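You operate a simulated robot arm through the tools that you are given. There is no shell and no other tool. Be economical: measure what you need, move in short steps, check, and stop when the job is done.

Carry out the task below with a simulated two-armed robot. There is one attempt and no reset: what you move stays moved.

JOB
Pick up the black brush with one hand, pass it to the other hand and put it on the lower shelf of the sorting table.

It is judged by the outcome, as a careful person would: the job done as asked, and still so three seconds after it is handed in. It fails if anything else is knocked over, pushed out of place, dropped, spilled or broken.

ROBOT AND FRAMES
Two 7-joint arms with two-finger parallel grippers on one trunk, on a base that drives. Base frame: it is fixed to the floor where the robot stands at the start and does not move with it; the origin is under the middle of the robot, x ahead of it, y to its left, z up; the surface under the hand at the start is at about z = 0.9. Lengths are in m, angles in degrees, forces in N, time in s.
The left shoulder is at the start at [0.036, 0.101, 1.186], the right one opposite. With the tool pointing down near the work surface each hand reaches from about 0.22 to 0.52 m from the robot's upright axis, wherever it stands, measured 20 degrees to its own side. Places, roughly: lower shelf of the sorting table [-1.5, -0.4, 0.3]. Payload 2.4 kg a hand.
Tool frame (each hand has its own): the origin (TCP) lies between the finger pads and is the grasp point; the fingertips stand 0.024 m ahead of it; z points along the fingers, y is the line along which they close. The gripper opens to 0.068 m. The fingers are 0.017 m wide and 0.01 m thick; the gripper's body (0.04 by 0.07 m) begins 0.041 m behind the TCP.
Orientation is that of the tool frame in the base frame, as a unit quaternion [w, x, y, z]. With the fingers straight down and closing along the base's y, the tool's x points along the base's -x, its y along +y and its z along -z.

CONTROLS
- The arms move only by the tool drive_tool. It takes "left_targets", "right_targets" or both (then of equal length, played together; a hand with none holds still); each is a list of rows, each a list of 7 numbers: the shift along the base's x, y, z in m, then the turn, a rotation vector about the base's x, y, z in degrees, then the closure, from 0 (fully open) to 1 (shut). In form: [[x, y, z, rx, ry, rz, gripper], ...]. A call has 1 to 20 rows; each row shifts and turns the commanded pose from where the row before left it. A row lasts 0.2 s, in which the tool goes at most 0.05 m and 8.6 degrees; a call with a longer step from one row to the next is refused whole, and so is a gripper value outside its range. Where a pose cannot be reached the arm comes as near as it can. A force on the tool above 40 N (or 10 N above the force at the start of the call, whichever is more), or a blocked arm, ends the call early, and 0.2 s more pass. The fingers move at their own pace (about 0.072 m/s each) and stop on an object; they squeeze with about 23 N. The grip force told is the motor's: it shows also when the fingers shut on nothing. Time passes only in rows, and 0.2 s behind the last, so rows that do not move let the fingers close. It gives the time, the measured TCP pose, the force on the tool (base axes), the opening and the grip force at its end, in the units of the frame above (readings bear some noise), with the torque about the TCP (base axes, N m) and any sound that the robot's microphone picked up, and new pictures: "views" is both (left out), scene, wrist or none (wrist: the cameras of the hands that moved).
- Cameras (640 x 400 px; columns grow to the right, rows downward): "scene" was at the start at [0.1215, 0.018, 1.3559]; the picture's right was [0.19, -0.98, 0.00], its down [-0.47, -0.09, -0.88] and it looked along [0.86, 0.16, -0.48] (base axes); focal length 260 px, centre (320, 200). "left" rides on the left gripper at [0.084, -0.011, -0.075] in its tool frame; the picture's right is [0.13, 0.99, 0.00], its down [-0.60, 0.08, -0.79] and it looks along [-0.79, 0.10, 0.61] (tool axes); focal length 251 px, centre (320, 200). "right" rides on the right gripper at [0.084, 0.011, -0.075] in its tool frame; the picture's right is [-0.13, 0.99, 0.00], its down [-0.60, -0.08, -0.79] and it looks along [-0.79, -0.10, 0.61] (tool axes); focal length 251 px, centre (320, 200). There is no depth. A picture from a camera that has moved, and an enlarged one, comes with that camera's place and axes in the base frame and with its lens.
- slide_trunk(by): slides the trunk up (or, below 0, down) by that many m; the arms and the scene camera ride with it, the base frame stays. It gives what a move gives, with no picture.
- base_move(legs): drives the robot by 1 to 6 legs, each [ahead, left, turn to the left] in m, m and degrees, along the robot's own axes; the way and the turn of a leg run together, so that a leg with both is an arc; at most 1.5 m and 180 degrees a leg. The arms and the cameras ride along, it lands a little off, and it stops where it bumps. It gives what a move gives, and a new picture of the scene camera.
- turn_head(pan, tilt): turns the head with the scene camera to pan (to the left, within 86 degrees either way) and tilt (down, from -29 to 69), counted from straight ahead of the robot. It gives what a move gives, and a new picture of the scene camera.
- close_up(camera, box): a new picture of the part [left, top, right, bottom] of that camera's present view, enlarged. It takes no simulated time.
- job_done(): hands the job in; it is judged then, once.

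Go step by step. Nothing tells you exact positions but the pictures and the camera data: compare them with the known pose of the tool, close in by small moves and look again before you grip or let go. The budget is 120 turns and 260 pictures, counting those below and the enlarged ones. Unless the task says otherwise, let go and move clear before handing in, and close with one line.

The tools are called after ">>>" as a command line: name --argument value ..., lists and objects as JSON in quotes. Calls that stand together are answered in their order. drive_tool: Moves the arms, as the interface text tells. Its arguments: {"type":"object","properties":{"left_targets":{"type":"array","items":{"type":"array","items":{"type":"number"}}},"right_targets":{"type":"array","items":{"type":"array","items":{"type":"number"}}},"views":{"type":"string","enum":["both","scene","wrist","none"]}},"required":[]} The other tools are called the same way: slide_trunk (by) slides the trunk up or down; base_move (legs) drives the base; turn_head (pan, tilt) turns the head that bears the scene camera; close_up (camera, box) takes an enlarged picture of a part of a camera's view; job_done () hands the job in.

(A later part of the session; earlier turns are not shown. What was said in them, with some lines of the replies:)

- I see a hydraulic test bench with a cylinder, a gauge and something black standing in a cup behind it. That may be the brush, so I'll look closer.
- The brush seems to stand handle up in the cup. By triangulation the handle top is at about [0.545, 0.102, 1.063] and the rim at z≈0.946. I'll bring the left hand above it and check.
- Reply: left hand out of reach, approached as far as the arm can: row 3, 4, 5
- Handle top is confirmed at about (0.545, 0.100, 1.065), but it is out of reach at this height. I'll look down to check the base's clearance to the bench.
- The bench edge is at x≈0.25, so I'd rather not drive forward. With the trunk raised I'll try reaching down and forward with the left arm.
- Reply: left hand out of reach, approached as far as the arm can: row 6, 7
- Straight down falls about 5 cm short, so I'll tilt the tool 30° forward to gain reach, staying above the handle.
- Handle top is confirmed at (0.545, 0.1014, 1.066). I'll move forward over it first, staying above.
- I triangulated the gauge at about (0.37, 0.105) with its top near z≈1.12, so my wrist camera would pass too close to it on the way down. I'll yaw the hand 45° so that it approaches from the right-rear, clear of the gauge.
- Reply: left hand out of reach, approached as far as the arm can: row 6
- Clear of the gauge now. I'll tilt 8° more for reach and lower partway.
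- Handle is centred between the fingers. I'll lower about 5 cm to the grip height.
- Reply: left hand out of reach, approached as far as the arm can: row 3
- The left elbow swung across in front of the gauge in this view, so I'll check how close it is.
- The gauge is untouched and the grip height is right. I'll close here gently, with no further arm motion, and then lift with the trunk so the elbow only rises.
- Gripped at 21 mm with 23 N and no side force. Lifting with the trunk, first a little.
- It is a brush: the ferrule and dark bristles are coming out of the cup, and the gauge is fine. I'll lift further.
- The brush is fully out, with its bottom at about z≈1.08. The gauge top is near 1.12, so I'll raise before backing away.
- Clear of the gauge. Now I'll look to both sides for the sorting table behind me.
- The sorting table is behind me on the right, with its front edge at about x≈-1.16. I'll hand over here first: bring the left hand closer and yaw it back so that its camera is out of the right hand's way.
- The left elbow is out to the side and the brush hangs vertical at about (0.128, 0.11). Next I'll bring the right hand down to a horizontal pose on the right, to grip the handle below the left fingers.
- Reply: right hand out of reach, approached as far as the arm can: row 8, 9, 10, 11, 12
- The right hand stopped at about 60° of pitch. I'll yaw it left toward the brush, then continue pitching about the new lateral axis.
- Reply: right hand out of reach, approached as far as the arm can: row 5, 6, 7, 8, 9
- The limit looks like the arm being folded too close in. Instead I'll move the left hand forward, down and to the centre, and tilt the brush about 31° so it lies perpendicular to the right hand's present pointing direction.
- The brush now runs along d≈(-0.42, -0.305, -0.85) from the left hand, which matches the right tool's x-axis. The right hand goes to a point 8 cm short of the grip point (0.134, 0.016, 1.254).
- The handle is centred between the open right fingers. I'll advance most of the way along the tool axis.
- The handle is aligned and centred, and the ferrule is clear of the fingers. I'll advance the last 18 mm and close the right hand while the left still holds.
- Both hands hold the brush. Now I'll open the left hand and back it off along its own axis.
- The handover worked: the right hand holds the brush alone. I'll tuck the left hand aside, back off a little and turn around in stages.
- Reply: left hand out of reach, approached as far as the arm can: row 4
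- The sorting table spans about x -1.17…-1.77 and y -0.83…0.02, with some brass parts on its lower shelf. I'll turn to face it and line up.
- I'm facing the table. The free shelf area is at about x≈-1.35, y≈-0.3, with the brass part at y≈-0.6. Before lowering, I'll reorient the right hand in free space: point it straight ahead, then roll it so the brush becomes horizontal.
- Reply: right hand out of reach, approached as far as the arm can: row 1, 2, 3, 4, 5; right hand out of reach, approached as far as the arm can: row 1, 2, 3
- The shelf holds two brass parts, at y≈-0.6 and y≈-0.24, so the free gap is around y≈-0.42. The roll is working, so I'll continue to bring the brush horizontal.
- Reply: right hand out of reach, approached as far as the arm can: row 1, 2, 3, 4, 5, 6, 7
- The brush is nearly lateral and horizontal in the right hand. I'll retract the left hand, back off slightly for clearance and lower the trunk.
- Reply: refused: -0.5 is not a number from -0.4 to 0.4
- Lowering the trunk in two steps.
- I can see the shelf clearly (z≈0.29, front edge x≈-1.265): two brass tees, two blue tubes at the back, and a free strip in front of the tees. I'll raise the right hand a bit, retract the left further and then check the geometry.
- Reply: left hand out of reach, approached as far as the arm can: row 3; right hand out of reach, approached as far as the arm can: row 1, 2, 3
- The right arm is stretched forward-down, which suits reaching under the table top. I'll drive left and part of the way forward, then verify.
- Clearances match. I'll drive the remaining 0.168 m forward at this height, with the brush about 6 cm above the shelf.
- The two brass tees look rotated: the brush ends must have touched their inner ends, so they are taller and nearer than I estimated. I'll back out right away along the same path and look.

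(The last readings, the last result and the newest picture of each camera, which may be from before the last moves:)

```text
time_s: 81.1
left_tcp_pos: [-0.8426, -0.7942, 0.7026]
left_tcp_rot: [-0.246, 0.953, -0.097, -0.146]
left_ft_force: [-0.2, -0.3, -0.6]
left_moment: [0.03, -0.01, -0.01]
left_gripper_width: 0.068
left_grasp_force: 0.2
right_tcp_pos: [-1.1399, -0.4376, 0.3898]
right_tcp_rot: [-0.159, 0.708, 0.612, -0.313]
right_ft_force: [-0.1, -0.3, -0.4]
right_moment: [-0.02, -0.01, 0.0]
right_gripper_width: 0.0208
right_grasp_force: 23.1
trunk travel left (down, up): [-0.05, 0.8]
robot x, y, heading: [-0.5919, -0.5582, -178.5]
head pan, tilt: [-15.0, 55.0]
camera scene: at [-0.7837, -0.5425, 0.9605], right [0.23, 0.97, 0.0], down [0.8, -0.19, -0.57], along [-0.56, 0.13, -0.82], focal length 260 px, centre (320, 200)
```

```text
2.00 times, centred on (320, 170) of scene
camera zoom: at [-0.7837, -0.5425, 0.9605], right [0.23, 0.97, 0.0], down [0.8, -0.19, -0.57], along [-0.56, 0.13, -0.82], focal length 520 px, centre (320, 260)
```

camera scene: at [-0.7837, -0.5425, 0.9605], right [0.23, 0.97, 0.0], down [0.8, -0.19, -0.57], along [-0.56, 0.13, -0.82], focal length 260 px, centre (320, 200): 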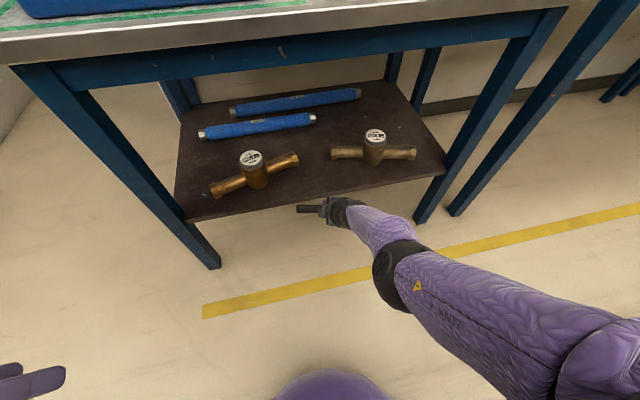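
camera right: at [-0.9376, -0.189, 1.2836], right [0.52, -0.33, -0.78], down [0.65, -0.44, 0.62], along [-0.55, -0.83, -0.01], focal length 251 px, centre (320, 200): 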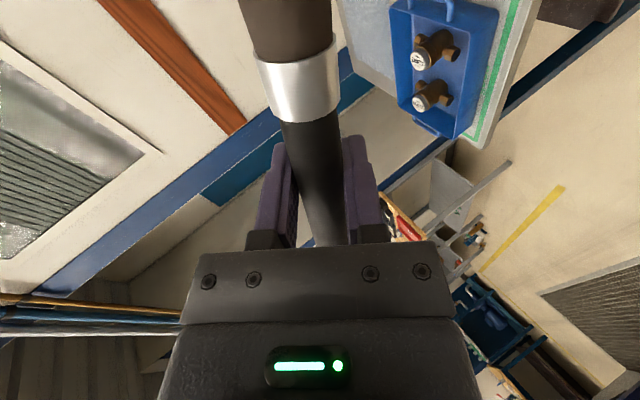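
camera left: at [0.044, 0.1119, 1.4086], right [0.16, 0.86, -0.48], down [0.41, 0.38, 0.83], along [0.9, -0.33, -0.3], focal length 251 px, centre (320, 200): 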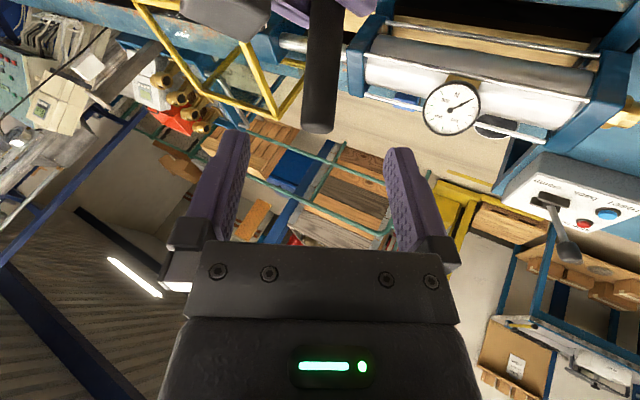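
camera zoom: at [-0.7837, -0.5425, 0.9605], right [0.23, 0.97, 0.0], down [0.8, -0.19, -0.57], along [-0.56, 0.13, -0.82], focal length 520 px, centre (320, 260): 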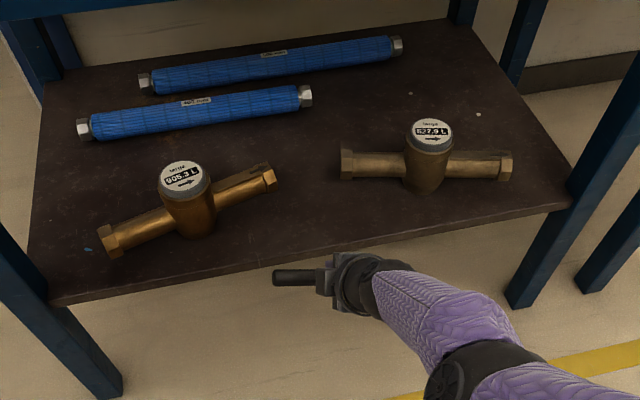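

Comparing viewpoints, the shelf is really at z≈0.343 with its front edge at x≈-1.22. Both tees only pivoted about 10° in place and their centres did not move. The free strip for y -0.53…-0.33 is now x -1.22…-1.33, so I'll go in only to x≈-1.27.

>>> base_move --legs '[[0.128, 0, 0]]'

>>> close_up --camera "scene" --box '[200, 120, 440, 270]'

>>> close_up --camera "right" --box '[160, 0, 640, 300]'

```text
time_s: 82.4
left_tcp_pos: [-0.968, -0.7974, 0.7022]
left_tcp_rot: [-0.246, 0.953, -0.097, -0.146]
left_ft_force: [0.4, 0.0, 0.1]
left_moment: [0.01, 0.0, 0.01]
left_gripper_width: 0.0678
left_grasp_force: 0.0
right_tcp_pos: [-1.2668, -0.4411, 0.3899]
right_tcp_rot: [-0.159, 0.709, 0.612, -0.314]
right_ft_force: [0.2, -1.3, 0.8]
right_moment: [-0.03, -0.03, 0.01]
right_gripper_width: 0.0208
right_grasp_force: 23.3
trunk travel left (down, up): [-0.05, 0.8]
robot x, y, heading: [-0.7188, -0.5611, -178.5]
head pan, tilt: [-15.0, 55.0]
camera scene: at [-0.9101, -0.5459, 0.9606], right [0.23, 0.97, 0.0], down [0.8, -0.19, -0.57], along [-0.56, 0.13, -0.82], focal length 260 px, centre (320, 200)
```

scene: 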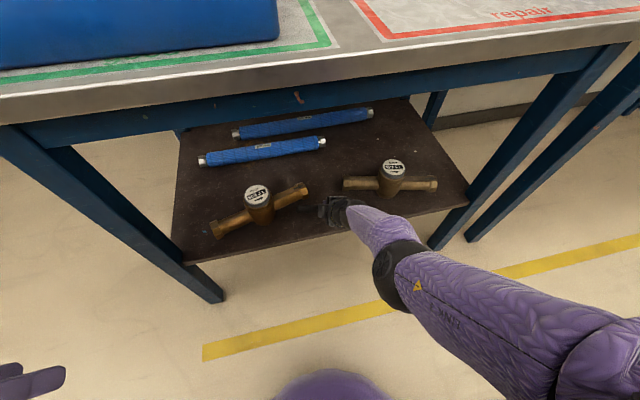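

```text
2.67 times, centred on (320, 195) of scene
camera zoom: at [-0.9101, -0.5459, 0.9606], right [0.23, 0.97, 0.0], down [0.8, -0.19, -0.57], along [-0.56, 0.13, -0.82], focal length 694 px, centre (320, 213)
```

zoom: 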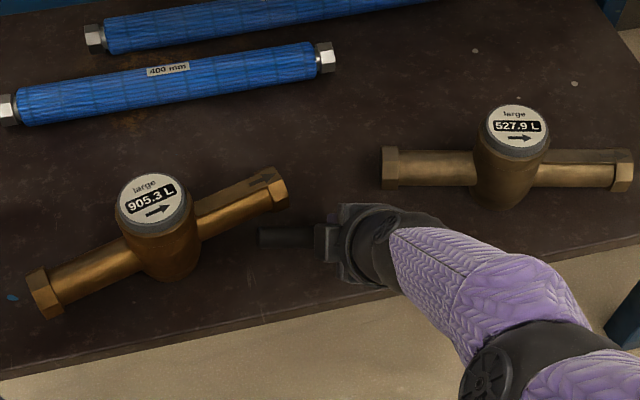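

```text
1.33 times, centred on (400, 150) of right
camera zoom: at [-1.2052, -0.3489, 0.4178], right [0.75, -0.32, -0.57], down [0.41, -0.44, 0.8], along [-0.51, -0.84, -0.2], focal length 335 px, centre (213, 267)
```

zoom: 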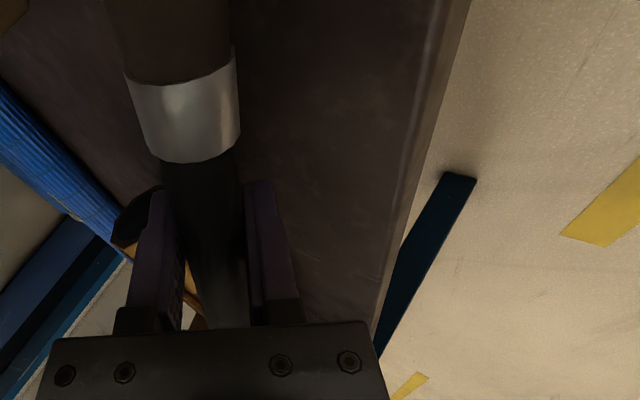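

The brush is over the free strip, clear of the tees and inside the shelf edge. Lowering in small steps.

>>> drive_tool --right_targets '[[0, 0, -0.004, 0, 0, 0, 1], [0, 0, -0.004, 0, 0, 0, 1], [0, 0, 0, 0, 0, 0, 1]]' --views "wrist"

```text
time_s: 83.2
left_tcp_pos: [-0.9689, -0.7988, 0.7018]
left_tcp_rot: [-0.246, 0.953, -0.097, -0.146]
left_ft_force: [-0.1, -0.5, 0.2]
left_moment: [0.02, -0.02, 0.03]
left_gripper_width: 0.0681
left_grasp_force: 0.1
right_tcp_pos: [-1.2638, -0.44, 0.3849]
right_tcp_rot: [-0.16, 0.708, 0.612, -0.314]
right_ft_force: [0.0, 0.2, -0.3]
right_moment: [0.02, 0.0, 0.03]
right_gripper_width: 0.0208
right_grasp_force: 23.1
right hand out of reach, approached as far as the arm can: row 2
trunk travel left (down, up): [-0.05, 0.8]
robot x, y, heading: [-0.7206, -0.5608, -178.6]
head pan, tilt: [-15.0, 55.0]
camera right: at [-1.2028, -0.3487, 0.4122], right [0.75, -0.32, -0.57], down [0.41, -0.44, 0.8], along [-0.51, -0.84, -0.2], focal length 251 px, centre (320, 200)
```

right: 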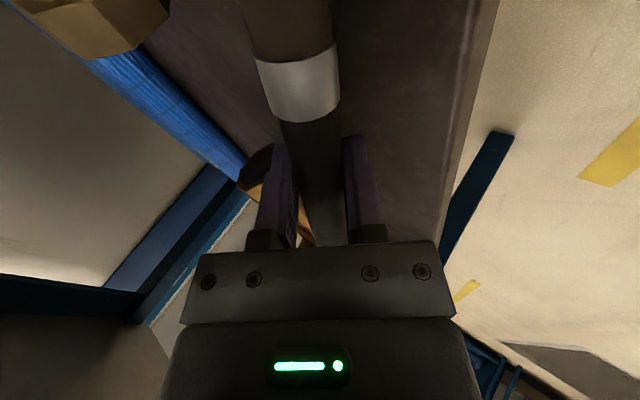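

>>> drive_tool --right_targets '[[-0.001, 0, -0.005, 0, 0, 0, 1], [-0.001, 0, -0.005, 0, 0, 0, 1], [0, 0, 0, 0, 0, 0, 1]]' --views "none"

```text
time_s: 84.0
left_tcp_pos: [-0.9687, -0.7987, 0.7027]
left_tcp_rot: [-0.246, 0.953, -0.097, -0.146]
left_ft_force: [-0.1, -0.2, -0.2]
left_moment: [-0.04, 0.01, -0.02]
left_gripper_width: 0.0683
left_grasp_force: 0.2
right_tcp_pos: [-1.2629, -0.4412, 0.3834]
right_tcp_rot: [-0.159, 0.708, 0.612, -0.314]
right_ft_force: [0.1, 0.4, -1.0]
right_moment: [-0.01, 0.03, 0.04]
right_gripper_width: 0.0208
right_grasp_force: 23.4
right hand out of reach, approached as far as the arm can: row 1, 2
trunk travel left (down, up): [-0.05, 0.8]
robot x, y, heading: [-0.7215, -0.5596, -178.4]
head pan, tilt: [-15.0, 55.0]
```

The arm resists going lower this way, so I'll use the trunk for the last centimetres.

>>> slide_trunk --by -0.01

>>> close_up --camera "right" --box '[160, 0, 480, 200]'

```text
time_s: 84.6
left_tcp_pos: [-0.9694, -0.7992, 0.6909]
left_tcp_rot: [-0.247, 0.953, -0.098, -0.145]
left_ft_force: [0.0, -0.5, -0.1]
left_moment: [0.01, -0.02, -0.03]
left_gripper_width: 0.0681
left_grasp_force: 0.1
right_tcp_pos: [-1.2628, -0.4418, 0.3731]
right_tcp_rot: [-0.159, 0.709, 0.612, -0.314]
right_ft_force: [-0.3, 0.1, -1.3]
right_moment: [-0.02, -0.01, -0.01]
right_gripper_width: 0.0208
right_grasp_force: 23.0
trunk travel left (down, up): [-0.04, 0.81]
robot x, y, heading: [-0.723, -0.5643, -178.6]
head pan, tilt: [-15.0, 55.0]
```

```text
2.00 times, centred on (320, 100) of right
camera zoom: at [-1.2019, -0.3495, 0.4013], right [0.75, -0.32, -0.57], down [0.41, -0.44, 0.8], along [-0.51, -0.84, -0.2], focal length 503 px, centre (320, 400)
```

zoom: 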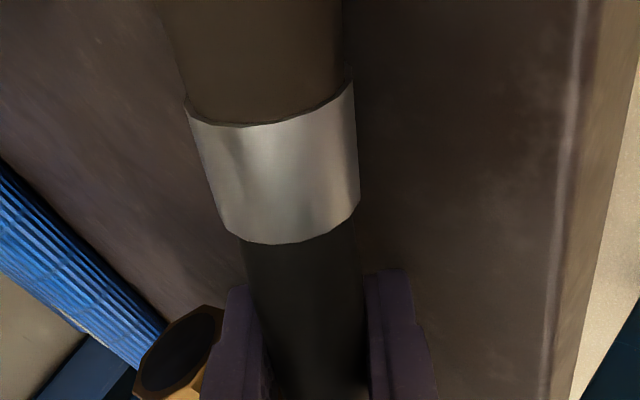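

>>> slide_trunk --by -0.008

>>> close_up --camera "scene" --box '[240, 150, 400, 250]'

```text
time_s: 85.0
left_tcp_pos: [-0.9674, -0.7997, 0.6892]
left_tcp_rot: [-0.247, 0.953, -0.097, -0.148]
left_ft_force: [0.0, 0.1, -0.6]
left_moment: [0.0, -0.02, 0.03]
left_gripper_width: 0.0679
left_grasp_force: 0.1
right_tcp_pos: [-1.2634, -0.4411, 0.3723]
right_tcp_rot: [-0.16, 0.708, 0.611, -0.316]
right_ft_force: [20.9, -1.2, 26.7]
right_moment: [0.27, -0.7, -0.2]
right_gripper_width: 0.0209
right_grasp_force: 22.4
trunk travel left (down, up): [-0.036, 0.813]
robot x, y, heading: [-0.7205, -0.5573, -178.4]
head pan, tilt: [-15.0, 55.0]
stopped: the force on the tool passed its limit at 56 N (the readings are from after the stop); the commanded pose is now the measured one
```

```text
4.00 times, centred on (320, 200) of scene
camera zoom: at [-0.9122, -0.5463, 0.9471], right [0.23, 0.97, 0.0], down [0.8, -0.19, -0.58], along [-0.56, 0.13, -0.82], focal length 1040 px, centre (320, 200)
```

zoom: 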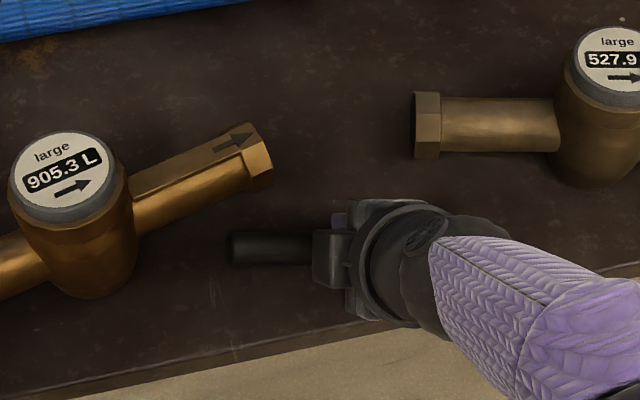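

Contact: the lower fingertip reached the shelf, so the surface is at about z≈0.343. I'll raise 2 cm and pitch the hand more vertical so the handle can be released closer to the shelf and the fingers open sideways.

>>> slide_trunk --by 0.025

>>> drive_tool --right_targets '[[0, 0, 0, 0, -7.5, 0, 1], [0, 0, 0, 0, -7.5, 0, 1], [0, 0, 0, 0, 0, 0, 1]]' --views "both"

```text
time_s: 85.7
left_tcp_pos: [-0.9711, -0.7982, 0.7128]
left_tcp_rot: [-0.247, 0.953, -0.098, -0.145]
left_ft_force: [-0.2, 0.2, 0.4]
left_moment: [0.01, -0.03, -0.03]
left_gripper_width: 0.0682
left_grasp_force: 0.0
right_tcp_pos: [-1.2646, -0.4406, 0.4007]
right_tcp_rot: [-0.162, 0.707, 0.611, -0.318]
right_ft_force: [0.1, -0.4, 0.0]
right_moment: [-0.01, 0.0, -0.02]
right_gripper_width: 0.0209
right_grasp_force: 23.0
trunk travel left (down, up): [-0.061, 0.788]
robot x, y, heading: [-0.7183, -0.5599, -178.7]
head pan, tilt: [-15.0, 55.0]
```

```text
time_s: 86.5
left_tcp_pos: [-0.9707, -0.798, 0.714]
left_tcp_rot: [-0.246, 0.953, -0.098, -0.145]
left_ft_force: [0.1, -0.9, 0.3]
left_moment: [0.0, 0.01, 0.01]
left_gripper_width: 0.0678
left_grasp_force: 0.1
right_tcp_pos: [-1.2522, -0.4467, 0.4205]
right_tcp_rot: [-0.104, 0.731, 0.623, -0.26]
right_ft_force: [0.2, -0.5, -0.4]
right_moment: [-0.02, 0.01, 0.0]
right_gripper_width: 0.0208
right_grasp_force: 23.3
right hand out of reach, approached as far as the arm can: row 1, 2
trunk travel left (down, up): [-0.061, 0.788]
robot x, y, heading: [-0.719, -0.5618, -178.6]
head pan, tilt: [-15.0, 55.0]
camera scene: at [-0.9059, -0.5456, 0.9723], right [0.23, 0.97, 0.0], down [0.8, -0.19, -0.57], along [-0.56, 0.13, -0.82], focal length 260 px, centre (320, 200)
camera right: at [-1.1965, -0.354, 0.4567], right [0.84, -0.32, -0.44], down [0.28, -0.43, 0.86], along [-0.47, -0.84, -0.27], focal length 251 px, centre (320, 200)
```

scene: 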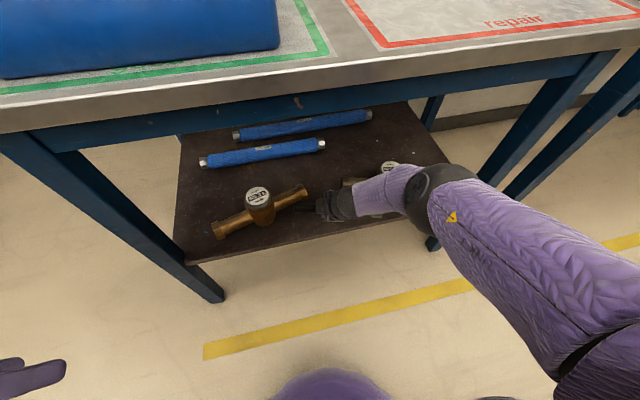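
right: 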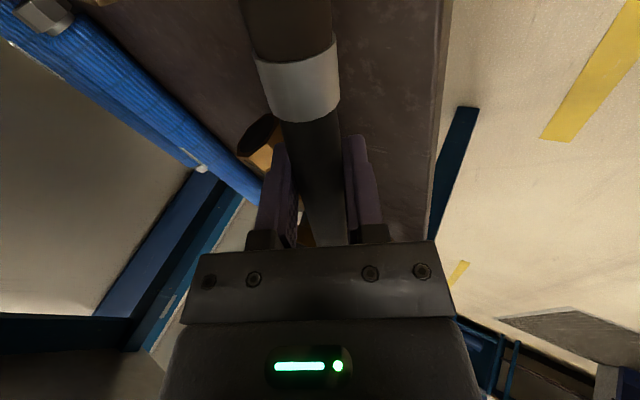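

The hand is now at 32° from vertical. I'll nudge forward 2 cm to centre the brush in the strip and descend by trunk.

>>> base_move --legs '[[0.02, 0, 0]]'

>>> slide_trunk --by -0.035

>>> close_up --camera "right" --box '[100, 0, 580, 300]'

```text
time_s: 87.3
left_tcp_pos: [-0.9897, -0.7999, 0.7133]
left_tcp_rot: [-0.248, 0.953, -0.099, -0.144]
left_ft_force: [-0.2, 0.6, 0.0]
left_moment: [-0.03, 0.01, -0.03]
left_gripper_width: 0.0681
left_grasp_force: 0.0
right_tcp_pos: [-1.2714, -0.4466, 0.4194]
right_tcp_rot: [-0.104, 0.731, 0.623, -0.259]
right_ft_force: [-0.2, 0.0, -1.1]
right_moment: [0.0, 0.03, 0.01]
right_gripper_width: 0.0209
right_grasp_force: 23.6
trunk travel left (down, up): [-0.061, 0.788]
robot x, y, heading: [-0.7393, -0.5609, -178.7]
head pan, tilt: [-15.0, 55.0]
camera scene: at [-0.9259, -0.5462, 0.9723], right [0.23, 0.97, 0.0], down [0.8, -0.19, -0.57], along [-0.56, 0.13, -0.82], focal length 260 px, centre (320, 200)
```

scene: 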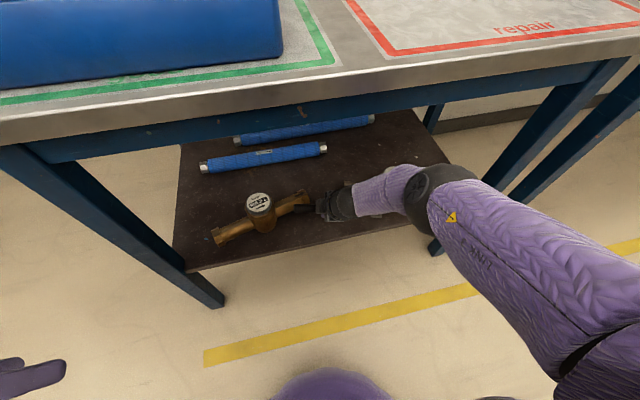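

```text
time_s: 88.0
left_tcp_pos: [-0.99, -0.8006, 0.6782]
left_tcp_rot: [-0.248, 0.953, -0.097, -0.144]
left_ft_force: [-0.8, -0.4, -0.7]
left_moment: [-0.03, 0.01, 0.01]
left_gripper_width: 0.0678
left_grasp_force: 0.1
right_tcp_pos: [-1.2718, -0.4469, 0.3848]
right_tcp_rot: [-0.105, 0.731, 0.622, -0.26]
right_ft_force: [0.2, 1.2, 1.0]
right_moment: [0.02, -0.02, -0.01]
right_gripper_width: 0.021
right_grasp_force: 23.0
trunk travel left (down, up): [-0.026, 0.823]
robot x, y, heading: [-0.7401, -0.5605, -178.4]
head pan, tilt: [-15.0, 55.0]
```

```text
1.33 times, centred on (340, 150) of right
camera zoom: at [-1.2166, -0.3551, 0.4216], right [0.84, -0.32, -0.44], down [0.28, -0.43, 0.86], along [-0.47, -0.84, -0.27], focal length 335 px, centre (293, 267)
```

zoom: 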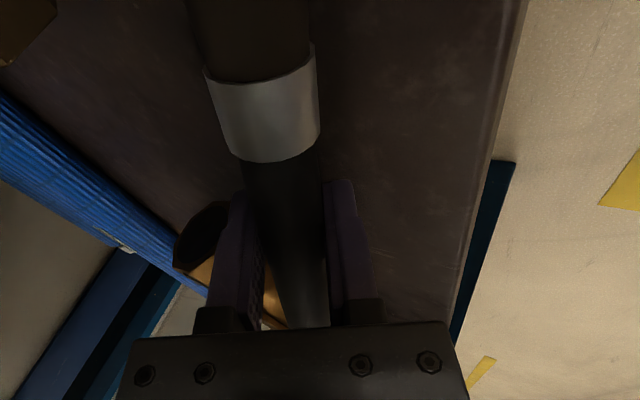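

>>> slide_trunk --by -0.005

>>> drive_tool --right_targets '[[0, 0, 0, 0, 0, 0, 0.65], [0, 0, 0, 0, 0, 0, 0.6], [0, 0, 0, 0, 0, 0, 0.55], [0, 0, 0, 0, 0, 0, 0.5], [0, 0, 0, 0, 0, 0, 0.5]]' --views "both"

```text
time_s: 88.6
left_tcp_pos: [-0.9916, -0.8008, 0.6737]
left_tcp_rot: [-0.248, 0.953, -0.097, -0.144]
left_ft_force: [-0.2, -0.9, 0.9]
left_moment: [0.0, 0.01, 0.0]
left_gripper_width: 0.0679
left_grasp_force: 0.0
right_tcp_pos: [-1.273, -0.4475, 0.3798]
right_tcp_rot: [-0.104, 0.731, 0.623, -0.259]
right_ft_force: [-0.4, -0.1, 0.4]
right_moment: [-0.03, 0.01, 0.04]
right_gripper_width: 0.0206
right_grasp_force: 22.9
trunk travel left (down, up): [-0.021, 0.828]
robot x, y, heading: [-0.7409, -0.5613, -178.4]
head pan, tilt: [-15.0, 55.0]
```

```text
time_s: 89.8
left_tcp_pos: [-0.9916, -0.8009, 0.6738]
left_tcp_rot: [-0.249, 0.953, -0.098, -0.144]
left_ft_force: [-0.6, 0.4, 0.6]
left_moment: [-0.01, 0.0, 0.0]
left_gripper_width: 0.0682
left_grasp_force: 0.0
right_tcp_pos: [-1.2717, -0.4467, 0.3812]
right_tcp_rot: [-0.105, 0.731, 0.623, -0.259]
right_ft_force: [-0.2, -1.9, 0.2]
right_moment: [-0.03, -0.02, 0.01]
right_gripper_width: 0.034
right_grasp_force: 0.0
trunk travel left (down, up): [-0.021, 0.828]
robot x, y, heading: [-0.7384, -0.5605, -178.5]
head pan, tilt: [-15.0, 55.0]
camera scene: at [-0.9407, -0.5466, 0.9304], right [0.23, 0.97, 0.0], down [0.8, -0.19, -0.57], along [-0.56, 0.13, -0.82], focal length 260 px, centre (320, 200)
camera right: at [-1.2165, -0.355, 0.4164], right [0.84, -0.32, -0.44], down [0.28, -0.43, 0.86], along [-0.47, -0.84, -0.27], focal length 251 px, centre (320, 200)
```

scene: 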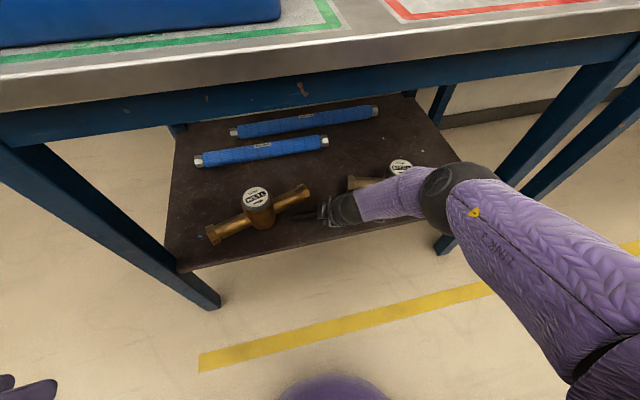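
right: 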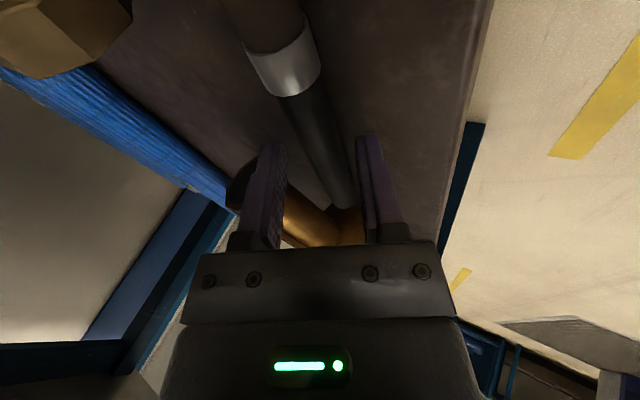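

The brush lies on the shelf between the slightly opened fingers. I'll lift the hand straight up with the trunk.

>>> slide_trunk --by 0.03

>>> close_up --camera "right" --box '[0, 0, 640, 400]'

```text
time_s: 90.5
left_tcp_pos: [-0.9917, -0.8009, 0.7039]
left_tcp_rot: [-0.248, 0.953, -0.098, -0.144]
left_ft_force: [-0.1, 0.7, 0.2]
left_moment: [0.01, -0.01, 0.0]
left_gripper_width: 0.0677
left_grasp_force: 0.0
right_tcp_pos: [-1.2721, -0.4473, 0.4106]
right_tcp_rot: [-0.105, 0.731, 0.623, -0.258]
right_ft_force: [1.6, 0.6, 0.5]
right_moment: [0.0, 0.02, 0.0]
right_gripper_width: 0.0339
right_grasp_force: 0.0
trunk travel left (down, up): [-0.051, 0.798]
robot x, y, heading: [-0.7415, -0.5639, -178.5]
head pan, tilt: [-15.0, 55.0]
```

```text
1.00 times, centred on (320, 200) of right (not enlarged: the box is as wide or as high as the picture)
camera zoom: at [-1.2164, -0.355, 0.4462], right [0.84, -0.32, -0.44], down [0.28, -0.43, 0.86], along [-0.47, -0.84, -0.27], focal length 251 px, centre (320, 200)
```

zoom: 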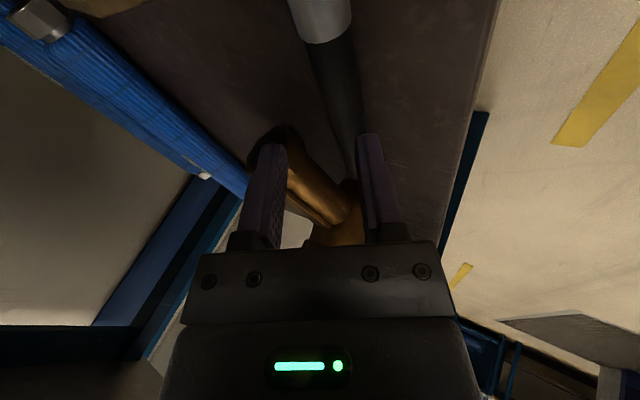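

>>> slide_trunk --by 0.035

>>> base_move --legs '[[-0.25, 0, 0]]'

>>> close_up --camera "scene" --box '[160, 60, 480, 260]'

```text
time_s: 91.3
left_tcp_pos: [-0.9901, -0.8012, 0.7394]
left_tcp_rot: [-0.249, 0.953, -0.097, -0.144]
left_ft_force: [0.2, -0.9, 0.2]
left_moment: [0.01, 0.02, 0.0]
left_gripper_width: 0.0679
left_grasp_force: 0.1
right_tcp_pos: [-1.2724, -0.4471, 0.4533]
right_tcp_rot: [-0.111, 0.728, 0.621, -0.267]
right_ft_force: [-0.6, 0.3, 0.5]
right_moment: [-0.01, 0.01, 0.05]
right_gripper_width: 0.0339
right_grasp_force: 0.0
trunk travel left (down, up): [-0.086, 0.763]
robot x, y, heading: [-0.7406, -0.5631, -178.4]
head pan, tilt: [-15.0, 55.0]
```

```text
time_s: 93.2
left_tcp_pos: [-0.7428, -0.7942, 0.739]
left_tcp_rot: [-0.249, 0.953, -0.098, -0.143]
left_ft_force: [-0.7, 0.0, 0.2]
left_moment: [0.0, 0.02, 0.01]
left_gripper_width: 0.068
left_grasp_force: 0.0
right_tcp_pos: [-1.0253, -0.4405, 0.4521]
right_tcp_rot: [-0.11, 0.728, 0.622, -0.267]
right_ft_force: [-0.3, -0.2, -0.3]
right_moment: [-0.01, -0.01, -0.03]
right_gripper_width: 0.0342
right_grasp_force: 0.0
trunk travel left (down, up): [-0.086, 0.763]
robot x, y, heading: [-0.4911, -0.5566, -178.5]
head pan, tilt: [-15.0, 55.0]
camera scene: at [-0.6685, -0.5394, 0.9983], right [0.23, 0.97, 0.0], down [0.8, -0.19, -0.57], along [-0.56, 0.13, -0.82], focal length 260 px, centre (320, 200)
```

scene: 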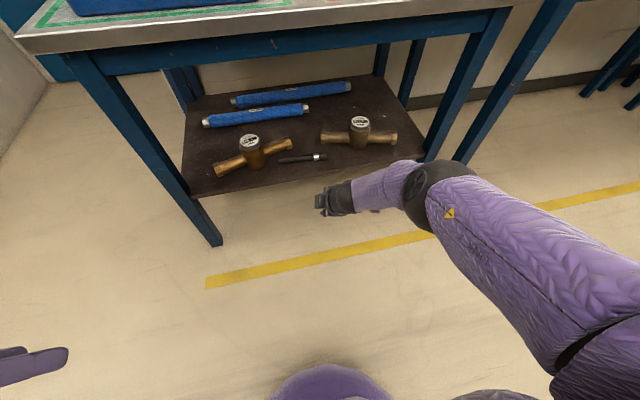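

```text
2.00 times, centred on (320, 160) of scene
camera zoom: at [-0.6685, -0.5394, 0.9983], right [0.23, 0.97, 0.0], down [0.8, -0.19, -0.57], along [-0.56, 0.13, -0.82], focal length 520 px, centre (320, 280)
```

zoom: 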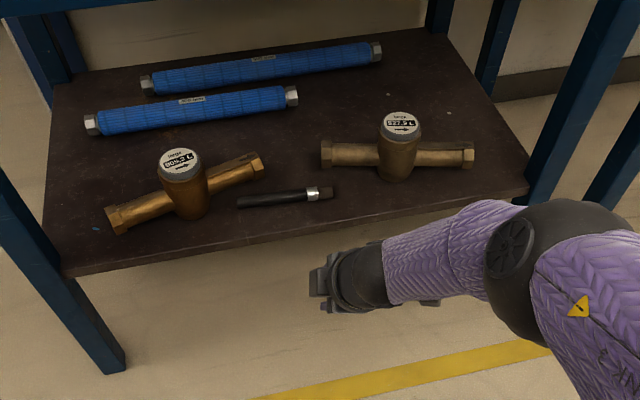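

The brush lies at rest on the lower shelf and both hands are clear. The two tees pivoted a little in place, and pushing at them again would risk more than it would mend, so I'm handing in now.

>>> job_done

```text
The job is handed in.
```

The black brush was picked up with the left hand, passed to the right hand, and now lies on the lower shelf of the sorting table. On my first approach I brushed the two brass tees on that shelf: each turned about 15° with its centre roughly in place, and I did not straighten them.
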